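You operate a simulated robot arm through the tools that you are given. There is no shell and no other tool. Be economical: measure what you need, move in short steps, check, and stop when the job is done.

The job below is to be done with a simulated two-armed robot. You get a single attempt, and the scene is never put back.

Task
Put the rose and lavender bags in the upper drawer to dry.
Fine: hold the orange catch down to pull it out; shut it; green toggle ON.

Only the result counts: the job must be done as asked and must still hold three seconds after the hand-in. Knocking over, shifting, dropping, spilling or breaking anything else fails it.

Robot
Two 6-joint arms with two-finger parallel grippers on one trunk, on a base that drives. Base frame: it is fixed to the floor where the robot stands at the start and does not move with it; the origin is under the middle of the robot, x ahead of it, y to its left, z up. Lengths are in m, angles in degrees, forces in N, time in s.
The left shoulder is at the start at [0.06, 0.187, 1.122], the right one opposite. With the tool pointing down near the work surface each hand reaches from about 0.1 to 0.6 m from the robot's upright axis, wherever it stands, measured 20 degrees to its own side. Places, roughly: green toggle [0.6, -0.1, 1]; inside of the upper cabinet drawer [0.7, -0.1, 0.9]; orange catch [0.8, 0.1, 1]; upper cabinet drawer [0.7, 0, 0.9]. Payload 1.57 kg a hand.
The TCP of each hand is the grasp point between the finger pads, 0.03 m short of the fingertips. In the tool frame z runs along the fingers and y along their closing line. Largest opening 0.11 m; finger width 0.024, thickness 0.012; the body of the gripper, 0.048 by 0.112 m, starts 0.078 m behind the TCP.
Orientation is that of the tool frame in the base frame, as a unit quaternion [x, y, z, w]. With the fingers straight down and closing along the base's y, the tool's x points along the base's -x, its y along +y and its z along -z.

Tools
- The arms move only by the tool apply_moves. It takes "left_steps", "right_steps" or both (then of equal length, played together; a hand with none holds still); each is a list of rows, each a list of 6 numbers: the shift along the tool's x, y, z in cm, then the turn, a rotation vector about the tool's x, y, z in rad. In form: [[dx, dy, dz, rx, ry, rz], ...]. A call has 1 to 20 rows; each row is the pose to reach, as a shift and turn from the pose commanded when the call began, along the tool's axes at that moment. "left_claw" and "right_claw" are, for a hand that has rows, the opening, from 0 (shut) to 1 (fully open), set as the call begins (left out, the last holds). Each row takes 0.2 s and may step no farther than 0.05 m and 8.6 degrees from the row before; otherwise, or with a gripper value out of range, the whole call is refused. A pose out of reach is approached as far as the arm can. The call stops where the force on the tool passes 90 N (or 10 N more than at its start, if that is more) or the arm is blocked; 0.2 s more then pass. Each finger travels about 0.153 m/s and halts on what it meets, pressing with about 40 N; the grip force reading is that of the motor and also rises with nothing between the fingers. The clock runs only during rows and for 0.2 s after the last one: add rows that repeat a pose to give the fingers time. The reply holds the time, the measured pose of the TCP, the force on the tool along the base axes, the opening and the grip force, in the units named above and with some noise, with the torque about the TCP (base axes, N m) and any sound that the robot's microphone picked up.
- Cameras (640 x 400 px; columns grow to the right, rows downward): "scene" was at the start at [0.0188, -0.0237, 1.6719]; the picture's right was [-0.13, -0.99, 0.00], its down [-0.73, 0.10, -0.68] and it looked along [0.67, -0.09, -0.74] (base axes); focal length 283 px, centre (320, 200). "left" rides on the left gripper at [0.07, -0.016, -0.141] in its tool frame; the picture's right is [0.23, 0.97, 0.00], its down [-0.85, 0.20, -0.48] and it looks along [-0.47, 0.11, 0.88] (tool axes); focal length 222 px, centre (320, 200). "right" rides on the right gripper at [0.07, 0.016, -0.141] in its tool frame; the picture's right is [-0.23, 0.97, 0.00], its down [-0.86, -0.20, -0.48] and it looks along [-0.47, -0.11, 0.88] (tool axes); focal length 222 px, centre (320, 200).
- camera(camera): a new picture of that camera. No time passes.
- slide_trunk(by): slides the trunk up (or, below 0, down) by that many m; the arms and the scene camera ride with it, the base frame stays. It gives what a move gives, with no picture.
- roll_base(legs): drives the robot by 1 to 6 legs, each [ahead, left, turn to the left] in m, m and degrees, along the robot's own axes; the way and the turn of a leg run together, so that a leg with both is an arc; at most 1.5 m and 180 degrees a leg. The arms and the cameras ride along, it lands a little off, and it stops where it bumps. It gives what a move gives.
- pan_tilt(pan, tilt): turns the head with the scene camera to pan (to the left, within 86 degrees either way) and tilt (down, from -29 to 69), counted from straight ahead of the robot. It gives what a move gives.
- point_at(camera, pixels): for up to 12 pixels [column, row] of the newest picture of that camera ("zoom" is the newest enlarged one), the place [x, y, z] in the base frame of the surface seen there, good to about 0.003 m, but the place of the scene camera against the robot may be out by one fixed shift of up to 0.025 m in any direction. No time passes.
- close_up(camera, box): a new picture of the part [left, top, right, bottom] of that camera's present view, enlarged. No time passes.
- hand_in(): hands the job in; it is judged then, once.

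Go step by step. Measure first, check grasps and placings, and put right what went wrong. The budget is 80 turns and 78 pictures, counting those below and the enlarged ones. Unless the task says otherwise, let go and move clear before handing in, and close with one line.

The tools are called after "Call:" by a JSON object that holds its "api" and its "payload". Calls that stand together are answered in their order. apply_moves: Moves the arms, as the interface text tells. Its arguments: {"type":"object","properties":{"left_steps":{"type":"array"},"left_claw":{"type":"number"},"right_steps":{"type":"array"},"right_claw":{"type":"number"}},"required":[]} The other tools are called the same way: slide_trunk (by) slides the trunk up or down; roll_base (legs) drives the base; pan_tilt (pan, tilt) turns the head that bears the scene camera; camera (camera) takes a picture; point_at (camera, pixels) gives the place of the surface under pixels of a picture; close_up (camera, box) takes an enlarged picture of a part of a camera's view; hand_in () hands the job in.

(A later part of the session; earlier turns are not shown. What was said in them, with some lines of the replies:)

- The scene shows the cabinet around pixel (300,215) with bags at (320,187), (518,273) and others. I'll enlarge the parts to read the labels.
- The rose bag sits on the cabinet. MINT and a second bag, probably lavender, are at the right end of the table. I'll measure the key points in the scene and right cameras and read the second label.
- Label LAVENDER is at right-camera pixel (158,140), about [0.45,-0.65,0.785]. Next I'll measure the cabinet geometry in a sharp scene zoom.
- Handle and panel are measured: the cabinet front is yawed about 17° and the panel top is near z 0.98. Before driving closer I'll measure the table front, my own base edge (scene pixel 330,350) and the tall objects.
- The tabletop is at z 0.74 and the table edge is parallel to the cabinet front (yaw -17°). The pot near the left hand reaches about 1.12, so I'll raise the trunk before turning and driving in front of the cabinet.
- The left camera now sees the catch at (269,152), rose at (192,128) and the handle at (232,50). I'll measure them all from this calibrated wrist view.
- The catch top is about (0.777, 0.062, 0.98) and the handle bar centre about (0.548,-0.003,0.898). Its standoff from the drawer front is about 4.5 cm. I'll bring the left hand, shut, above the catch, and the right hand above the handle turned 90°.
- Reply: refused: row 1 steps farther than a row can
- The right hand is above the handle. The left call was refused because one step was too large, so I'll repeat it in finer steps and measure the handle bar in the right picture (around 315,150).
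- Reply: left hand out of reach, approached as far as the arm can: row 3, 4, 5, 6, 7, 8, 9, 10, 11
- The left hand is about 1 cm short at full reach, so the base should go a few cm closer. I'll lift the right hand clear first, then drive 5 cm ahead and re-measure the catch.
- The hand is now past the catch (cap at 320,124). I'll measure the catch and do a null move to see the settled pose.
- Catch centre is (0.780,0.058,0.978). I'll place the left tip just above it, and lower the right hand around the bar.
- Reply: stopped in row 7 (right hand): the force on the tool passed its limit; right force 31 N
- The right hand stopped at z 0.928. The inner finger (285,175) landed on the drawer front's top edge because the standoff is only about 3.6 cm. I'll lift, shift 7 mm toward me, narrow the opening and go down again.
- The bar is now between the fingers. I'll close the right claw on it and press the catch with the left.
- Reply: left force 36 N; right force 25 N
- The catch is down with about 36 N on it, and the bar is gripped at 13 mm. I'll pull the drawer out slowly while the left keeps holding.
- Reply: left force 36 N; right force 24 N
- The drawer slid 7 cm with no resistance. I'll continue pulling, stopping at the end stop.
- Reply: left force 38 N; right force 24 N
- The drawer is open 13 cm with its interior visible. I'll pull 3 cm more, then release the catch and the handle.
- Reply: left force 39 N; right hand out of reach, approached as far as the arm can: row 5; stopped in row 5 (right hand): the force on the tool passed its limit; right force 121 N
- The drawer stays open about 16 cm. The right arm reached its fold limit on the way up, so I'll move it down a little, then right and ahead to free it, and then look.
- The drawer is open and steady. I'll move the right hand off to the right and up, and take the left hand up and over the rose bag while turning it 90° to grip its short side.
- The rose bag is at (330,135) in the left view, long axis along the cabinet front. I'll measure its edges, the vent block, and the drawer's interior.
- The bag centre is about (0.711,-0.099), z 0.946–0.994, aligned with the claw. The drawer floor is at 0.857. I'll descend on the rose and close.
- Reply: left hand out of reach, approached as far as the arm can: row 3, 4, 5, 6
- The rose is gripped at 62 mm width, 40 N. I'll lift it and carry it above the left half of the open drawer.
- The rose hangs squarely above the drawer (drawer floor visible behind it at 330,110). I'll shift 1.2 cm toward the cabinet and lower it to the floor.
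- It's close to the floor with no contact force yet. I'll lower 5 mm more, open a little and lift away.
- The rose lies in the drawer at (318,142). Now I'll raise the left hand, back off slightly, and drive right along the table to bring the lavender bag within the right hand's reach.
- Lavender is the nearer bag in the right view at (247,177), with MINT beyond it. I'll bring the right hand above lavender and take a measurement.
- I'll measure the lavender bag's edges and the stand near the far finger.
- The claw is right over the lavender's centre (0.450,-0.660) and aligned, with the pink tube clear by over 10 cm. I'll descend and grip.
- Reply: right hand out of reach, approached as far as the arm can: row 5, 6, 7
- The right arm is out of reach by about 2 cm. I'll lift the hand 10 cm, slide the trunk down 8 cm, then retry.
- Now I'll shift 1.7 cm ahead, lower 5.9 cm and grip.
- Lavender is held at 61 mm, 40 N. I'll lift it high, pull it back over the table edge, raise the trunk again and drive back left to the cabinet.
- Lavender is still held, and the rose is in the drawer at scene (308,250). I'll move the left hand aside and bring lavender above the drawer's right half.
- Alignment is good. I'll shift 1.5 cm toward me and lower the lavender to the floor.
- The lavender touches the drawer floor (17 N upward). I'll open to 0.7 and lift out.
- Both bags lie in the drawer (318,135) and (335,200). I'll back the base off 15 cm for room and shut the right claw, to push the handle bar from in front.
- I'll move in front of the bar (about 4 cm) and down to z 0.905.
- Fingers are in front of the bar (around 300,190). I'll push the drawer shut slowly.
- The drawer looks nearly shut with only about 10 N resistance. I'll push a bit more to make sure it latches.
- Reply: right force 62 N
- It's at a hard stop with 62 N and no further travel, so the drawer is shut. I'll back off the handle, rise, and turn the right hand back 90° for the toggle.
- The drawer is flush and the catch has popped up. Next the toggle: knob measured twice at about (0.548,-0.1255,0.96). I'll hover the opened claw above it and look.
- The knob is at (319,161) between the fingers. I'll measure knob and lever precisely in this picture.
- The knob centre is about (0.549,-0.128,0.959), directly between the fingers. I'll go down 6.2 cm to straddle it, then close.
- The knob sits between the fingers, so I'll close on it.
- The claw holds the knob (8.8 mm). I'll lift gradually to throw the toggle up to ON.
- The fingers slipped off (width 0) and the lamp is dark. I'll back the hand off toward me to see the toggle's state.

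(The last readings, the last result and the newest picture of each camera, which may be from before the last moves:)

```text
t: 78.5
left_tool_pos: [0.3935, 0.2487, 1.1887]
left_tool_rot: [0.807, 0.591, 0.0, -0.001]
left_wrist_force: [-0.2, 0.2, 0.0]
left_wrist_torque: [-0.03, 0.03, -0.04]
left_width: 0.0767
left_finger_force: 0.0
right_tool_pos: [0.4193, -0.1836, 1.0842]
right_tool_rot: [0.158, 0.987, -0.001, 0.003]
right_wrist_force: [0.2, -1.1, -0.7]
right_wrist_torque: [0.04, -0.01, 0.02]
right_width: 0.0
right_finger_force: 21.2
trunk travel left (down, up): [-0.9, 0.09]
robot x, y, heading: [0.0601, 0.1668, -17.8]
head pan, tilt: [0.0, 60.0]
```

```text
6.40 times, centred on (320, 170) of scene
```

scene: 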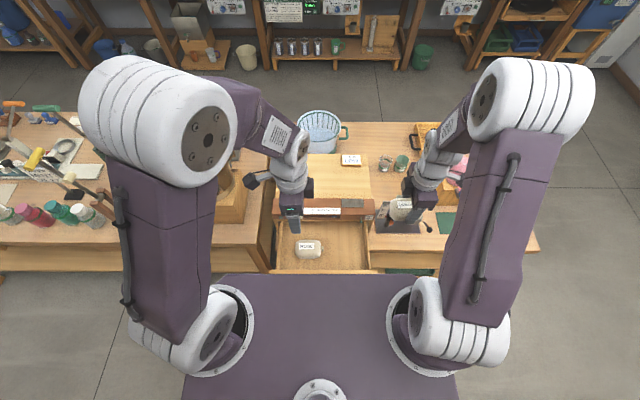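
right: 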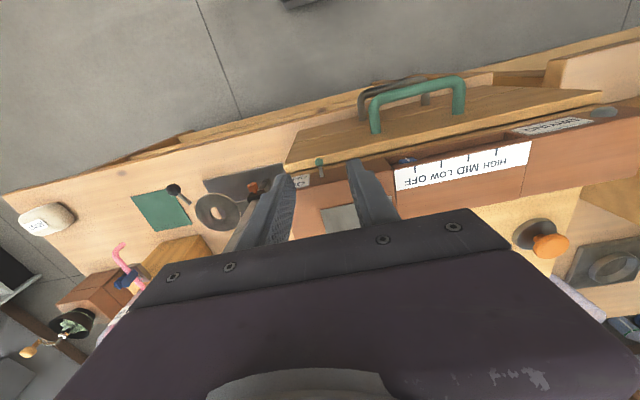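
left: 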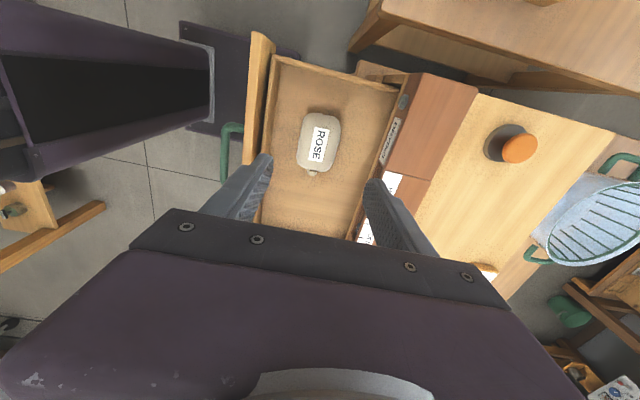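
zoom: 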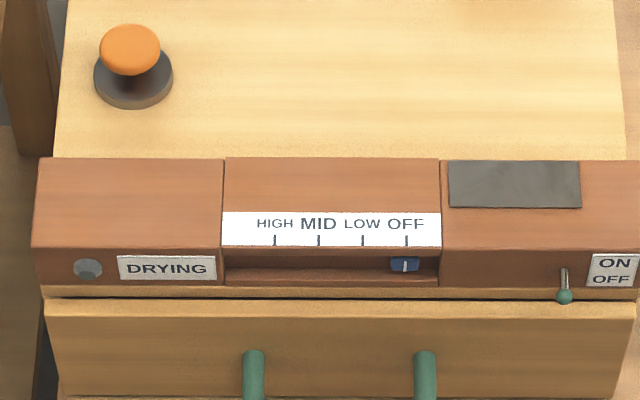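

The toggle is still OFF, since the pads slipped. I'll instead tilt the shut claw 60° forward and push the knob up from below, first moving in front of and just below it.

Call:
{"api": "apply_moves", "payload": {"right_claw": 0, "right_steps": [[0, 1.2, 0, 0, -0.131, 0], [0, 2.3, 0, 0, -0.262, 0], [0, 3.5, 0, 0, -0.393, 0], [0, 4.6, 0, 0, -0.524, 0], [0, 5.8, 0, 0, -0.655, 0], [0, 6.9, 0, 0, -0.785, 0], [0, 8.1, 0, 0, -0.916, 0], [0, 9.2, 0, 0, -1.047, 0], [0, 9.2, 4, 0, -1.047, 0], [0, 9.2, 8, 0, -1.047, 0], [0, 9.2, 11, 0, -1.047, 0], [0, 9.2, 13.6, 0, -1.047, 0], [-2.5, 9.2, 13.6, 0, -1.047, 0], [-2.5, 9.2, 13.6, 0, -1.047, 0]]}}

Call:
{"api": "camera", "payload": {"camera": "right"}}

Call:
{"api": "close_up", "payload": {"camera": "scene", "box": [290, 130, 410, 230]}}

```text
t: 81.1
left_tool_pos: [0.3659, 0.254, 1.1977]
left_tool_rot: [0.809, 0.588, 0.006, 0.009]
left_wrist_force: [0.8, -0.1, 0.3]
left_wrist_torque: [-0.05, 0.0, 0.04]
left_width: 0.0773
left_finger_force: 0.1
right_tool_pos: [0.5954, -0.0894, 1.0086]
right_tool_rot: [0.146, 0.828, -0.086, 0.535]
right_wrist_force: [-67.0, 10.3, 86.5]
right_wrist_torque: [-0.64, -0.64, -0.06]
right_width: 0.0
right_finger_force: 21.4
right hand out of reach, approached as far as the arm can: row 6, 7, 8, 9, 10, 11, 12
trunk travel left (down, up): [-0.9, 0.09]
robot x, y, heading: [0.0564, 0.1673, -18.0]
head pan, tilt: [0.0, 60.0]
stopped in row 12 (right hand): the force on the tool passed its limit (the readings are from after the stop); the commanded pose is now the measured one
```

```text
17 pictures are left
```

right: 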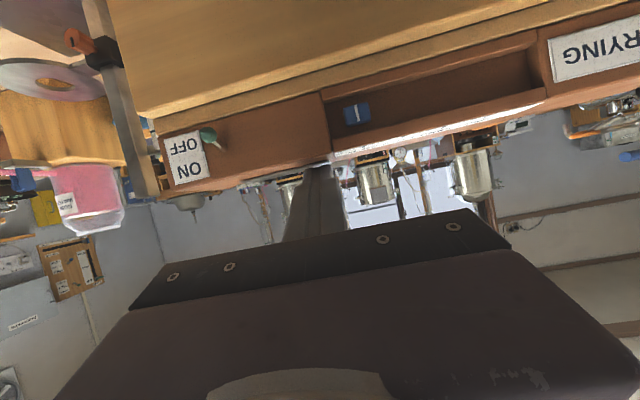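

```text
4.00 times, centred on (350, 180) of scene
```

zoom: 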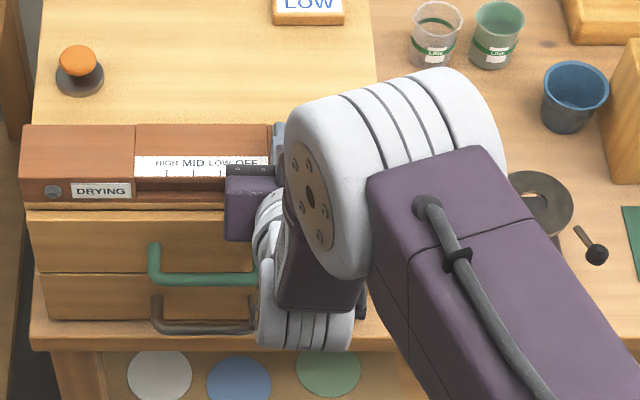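

The tilted hand was too close to my body, so the arm pushed it onto the panel top (67/86 N). I'll relieve it upward first, then drive back for room.

Call:
{"api": "apply_moves", "payload": {"right_steps": [[-1.7, 0, -1, 0, 0, 0], [-4.3, 0, -2.5, 0, 0, 0], [-7, 0, -4, 0, 0, 0], [-7, 0, -4, 0, 0, 0]]}}

Call:
{"api": "roll_base", "payload": {"legs": [[-0.17, 0, 0]]}}

Call:
{"api": "apply_moves", "payload": {"right_steps": [[0, 0, 0, 0, 0, 0], [0, 0, 0, 0, 0, 0]]}}

Call:
{"api": "camera", "payload": {"camera": "scene"}}

```text
t: 82.1
left_tool_pos: [0.3918, 0.2479, 1.1895]
left_tool_rot: [0.808, 0.59, 0.0, -0.001]
left_wrist_force: [-0.7, 0.2, -0.2]
left_wrist_torque: [0.0, 0.05, 0.0]
left_width: 0.077
left_finger_force: 0.0
right_tool_pos: [0.6234, -0.0921, 1.0701]
right_tool_rot: [0.144, 0.839, -0.082, 0.519]
right_wrist_force: [0.1, -0.1, 0.1]
right_wrist_torque: [0.0, 0.0, -0.01]
right_width: 0.0
right_finger_force: 21.3
right hand out of reach, approached as far as the arm can: row 1, 2, 3, 4
trunk travel left (down, up): [-0.9, 0.09]
robot x, y, heading: [0.0642, 0.1689, -17.8]
head pan, tilt: [0.0, 60.0]
```

```text
t: 83.6
left_tool_pos: [0.2336, 0.2984, 1.1882]
left_tool_rot: [0.809, 0.588, -0.001, -0.001]
left_wrist_force: [-0.4, 0.4, -0.1]
left_wrist_torque: [-0.05, 0.05, 0.0]
left_width: 0.0771
left_finger_force: 0.1
right_tool_pos: [0.4634, -0.0415, 1.0675]
right_tool_rot: [0.145, 0.839, -0.083, 0.517]
right_wrist_force: [0.6, -0.3, -0.6]
right_wrist_torque: [0.0, -0.04, 0.0]
right_width: 0.0
right_finger_force: 21.0
trunk travel left (down, up): [-0.9, 0.09]
robot x, y, heading: [-0.0995, 0.2199, -17.9]
head pan, tilt: [0.0, 60.0]
```

```text
t: 84.2
left_tool_pos: [0.2322, 0.2984, 1.1893]
left_tool_rot: [0.808, 0.589, -0.001, -0.001]
left_wrist_force: [0.1, 0.3, 0.9]
left_wrist_torque: [-0.01, 0.0, -0.01]
left_width: 0.0771
left_finger_force: 0.1
right_tool_pos: [0.4624, -0.0416, 1.0697]
right_tool_rot: [0.144, 0.838, -0.083, 0.519]
right_wrist_force: [0.6, 0.3, -0.4]
right_wrist_torque: [0.01, -0.01, -0.03]
right_width: 0.0
right_finger_force: 21.6
trunk travel left (down, up): [-0.9, 0.09]
robot x, y, heading: [-0.0999, 0.2205, -18.0]
head pan, tilt: [0.0, 60.0]
```

```text
15 pictures are left
```

scene: 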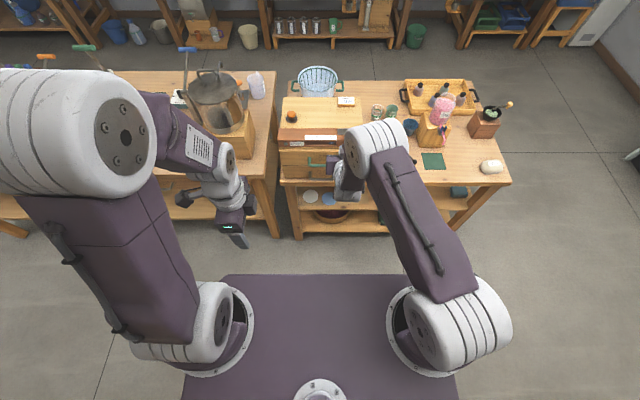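

The hand is free and the scene looks undisturbed. I'll bring the tilted claw to about 4 cm in front of and just below the knob, then check.

Call:
{"api": "apply_moves", "payload": {"right_steps": [[0, -2.7, 0, 0, 0, 0], [0, -5.5, 0, 0, 0, 0], [2.3, -5.5, 2.3, 0, 0, 0], [4.6, -5.5, 4.5, 0, 0, 0], [6.9, -5.5, 6.8, 0, 0, 0], [9.2, -5.5, 9.1, 0, 0, 0], [9.2, -5.5, 9.1, 0, 0, 0]]}}

Call:
{"api": "camera", "payload": {"camera": "right"}}

Call:
{"api": "close_up", "payload": {"camera": "scene", "box": [270, 110, 390, 190]}}

```text
t: 85.8
left_tool_pos: [0.23, 0.2996, 1.1912]
left_tool_rot: [0.808, 0.589, 0.0, -0.001]
left_wrist_force: [0.1, 0.4, 0.9]
left_wrist_torque: [0.02, -0.03, 0.01]
left_width: 0.0768
left_finger_force: 0.0
right_tool_pos: [0.4797, -0.1054, 0.9463]
right_tool_rot: [0.145, 0.838, -0.084, 0.519]
right_wrist_force: [0.3, 0.0, 0.5]
right_wrist_torque: [0.0, 0.0, -0.01]
right_width: 0.0
right_finger_force: 22.0
right hand out of reach, approached as far as the arm can: row 1, 2, 3
trunk travel left (down, up): [-0.9, 0.09]
robot x, y, heading: [-0.0999, 0.2203, -18.0]
head pan, tilt: [0.0, 60.0]
```

```text
14 pictures are left
```

right: 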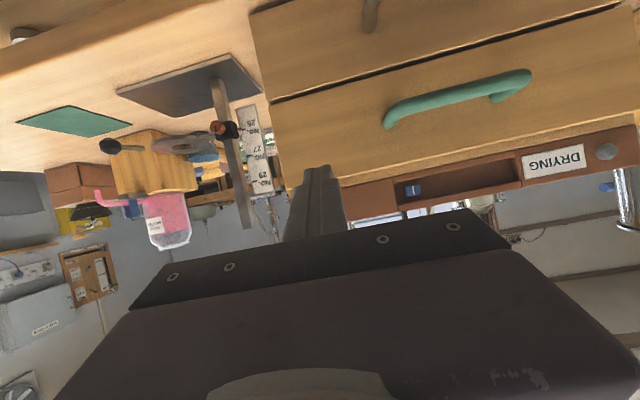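

```text
5.00 times, centred on (330, 150) of scene
```

zoom: 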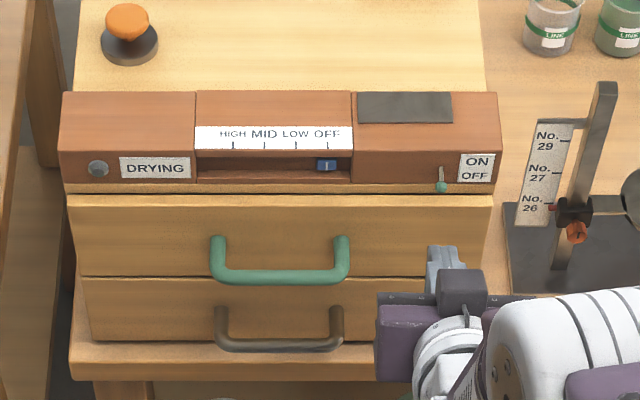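

The scene zoom shows the knob at (441,187) directly beyond the fingertip (441,250). I'll measure both in the same camera so any fixed shift cancels.

Call:
{"api": "point_at", "payload": {"camera": "zoom", "pixels": [[441, 187], [440, 183], [442, 172], [433, 248], [442, 248], [452, 250], [442, 256], [441, 194], [441, 200], [441, 215], [400, 189]]}}

```text
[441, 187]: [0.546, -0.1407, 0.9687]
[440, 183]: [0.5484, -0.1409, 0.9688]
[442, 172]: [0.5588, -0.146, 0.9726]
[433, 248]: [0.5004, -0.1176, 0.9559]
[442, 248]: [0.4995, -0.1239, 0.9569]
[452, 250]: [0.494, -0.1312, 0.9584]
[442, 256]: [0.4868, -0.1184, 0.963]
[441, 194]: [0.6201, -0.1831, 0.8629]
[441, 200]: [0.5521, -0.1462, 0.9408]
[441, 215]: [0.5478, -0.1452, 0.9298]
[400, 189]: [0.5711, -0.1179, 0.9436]
```

Everything lines up laterally, with the knob 4 cm ahead and slightly above the tip. I'll go 4 mm lower, slide under the knob, then push up about 3 cm in small steps.

Call:
{"api": "apply_moves", "payload": {"right_steps": [[0.36, 0, 0.18, 0, 0, 0], [-0.31, 0, 1.52, 0, 0, 0], [-0.98, 0, 2.86, 0, 0, 0], [-1.65, 0, 4.21, 0, 0, 0], [-1.65, 0, 4.21, 0, 0, 0], [-2.01, 0, 4.03, 0, 0, 0], [-2.37, 0, 3.85, 0, 0, 0], [-2.72, 0, 3.67, 0, 0, 0], [-3.08, 0, 3.49, 0, 0, 0], [-3.44, 0, 3.32, 0, 0, 0], [-3.8, 0, 3.14, 0, 0, 0], [-4.16, 0, 2.96, 0, 0, 0], [-4.51, 0, 2.78, 0, 0, 0], [-4.51, 0, 2.78, 0, 0, 0]]}}

Call:
{"api": "close_up", "payload": {"camera": "scene", "box": [270, 110, 390, 190]}}

```text
t: 88.8
left_tool_pos: [0.2323, 0.2993, 1.1889]
left_tool_rot: [0.808, 0.589, -0.001, 0.0]
left_wrist_force: [-0.5, 0.0, -0.2]
left_wrist_torque: [-0.01, -0.02, 0.01]
left_width: 0.0767
left_finger_force: 0.0
right_tool_pos: [0.5217, -0.1195, 0.9699]
right_tool_rot: [0.146, 0.842, -0.083, 0.513]
right_wrist_force: [-6.3, 5.5, -23.3]
right_wrist_torque: [0.18, 0.63, -0.04]
right_width: 0.0
right_finger_force: 21.4
trunk travel left (down, up): [-0.9, 0.09]
robot x, y, heading: [-0.1047, 0.2196, -17.9]
head pan, tilt: [0.0, 60.0]
heard: click
```

```text
5.00 times, centred on (330, 150) of scene
```

zoom: 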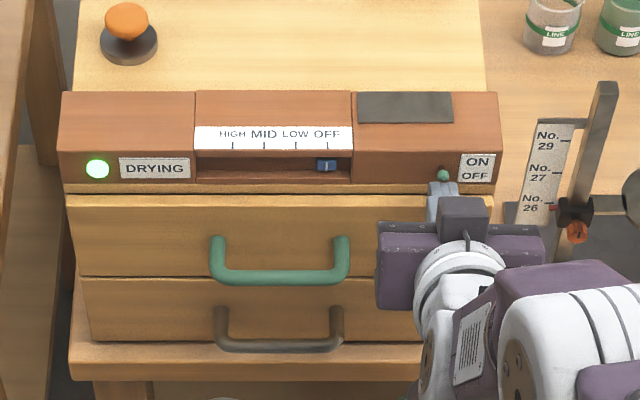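

A click was heard and the DRYING lamp is lit green. I'll ease down slightly, withdraw the hand, and do a last check.

Call:
{"api": "apply_moves", "payload": {"right_steps": [[0.45, 0, 0.22, 0, 0, 0], [1.34, 0, -1.57, 0, 0, 0], [2.24, 0, -3.36, 0, 0, 0], [3.1, 0, -5.2, 0, 0, 0], [3.1, 0, -5.2, 0, 0, 0]]}}

Call:
{"api": "roll_base", "payload": {"legs": [[-0.12, 0, 0]]}}

Call:
{"api": "camera", "payload": {"camera": "scene"}}

Call:
{"api": "close_up", "payload": {"camera": "scene", "box": [260, 60, 400, 180]}}

```text
t: 90.0
left_tool_pos: [0.2306, 0.3002, 1.1919]
left_tool_rot: [0.809, 0.588, 0.0, 0.0]
left_wrist_force: [0.7, -1.1, 1.0]
left_wrist_torque: [0.01, 0.04, 0.01]
left_width: 0.0771
left_finger_force: 0.1
right_tool_pos: [0.4652, -0.0996, 0.972]
right_tool_rot: [0.146, 0.838, -0.084, 0.519]
right_wrist_force: [0.0, 1.0, -0.2]
right_wrist_torque: [-0.03, 0.02, 0.0]
right_width: 0.0
right_finger_force: 21.0
trunk travel left (down, up): [-0.9, 0.09]
robot x, y, heading: [-0.0997, 0.22, -18.1]
head pan, tilt: [0.0, 60.0]
```

```text
t: 91.2
left_tool_pos: [0.1173, 0.3359, 1.1896]
left_tool_rot: [0.808, 0.589, -0.001, -0.001]
left_wrist_force: [0.3, -0.4, 0.6]
left_wrist_torque: [0.03, 0.03, 0.0]
left_width: 0.0771
left_finger_force: 0.1
right_tool_pos: [0.352, -0.0627, 0.97]
right_tool_rot: [0.144, 0.839, -0.082, 0.519]
right_wrist_force: [0.4, 0.2, 0.3]
right_wrist_torque: [0.0, -0.02, 0.01]
right_width: 0.0
right_finger_force: 20.7
trunk travel left (down, up): [-0.9, 0.09]
robot x, y, heading: [-0.2162, 0.2622, -18.1]
head pan, tilt: [0.0, 60.0]
```

```text
11 pictures are left
```

scene: 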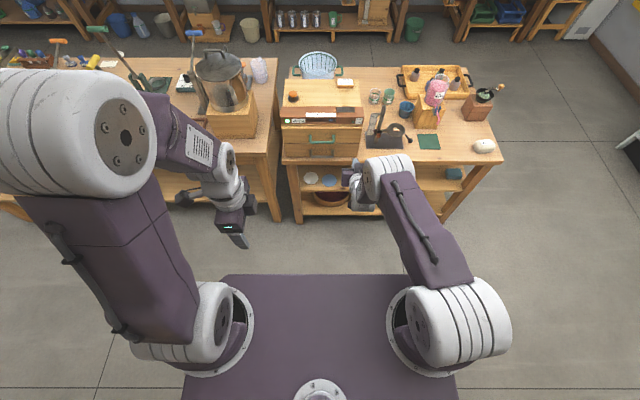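

```text
3.33 times, centred on (330, 120) of scene
```

zoom: 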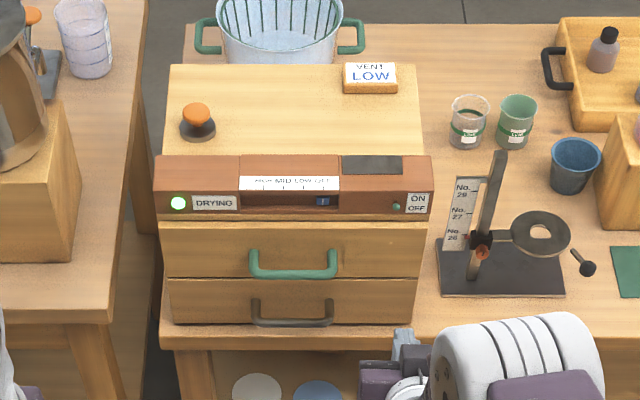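

The drawer is shut, the toggle is up at ON (397,207), the DRYING lamp is lit, both hands are clear and everything else is in place. The vent slider wasn't mentioned, so I'm leaving it and handing in.

Call:
{"api": "hand_in", "payload": {}}

```text
The job is handed in.
```

The rose and lavender bags are in the upper drawer, the drawer is shut, and the green toggle is ON with the DRYING lamp lit. I left the vent slider at OFF because you didn't mention it, though a card on the cabinet reads "VENT LOW".
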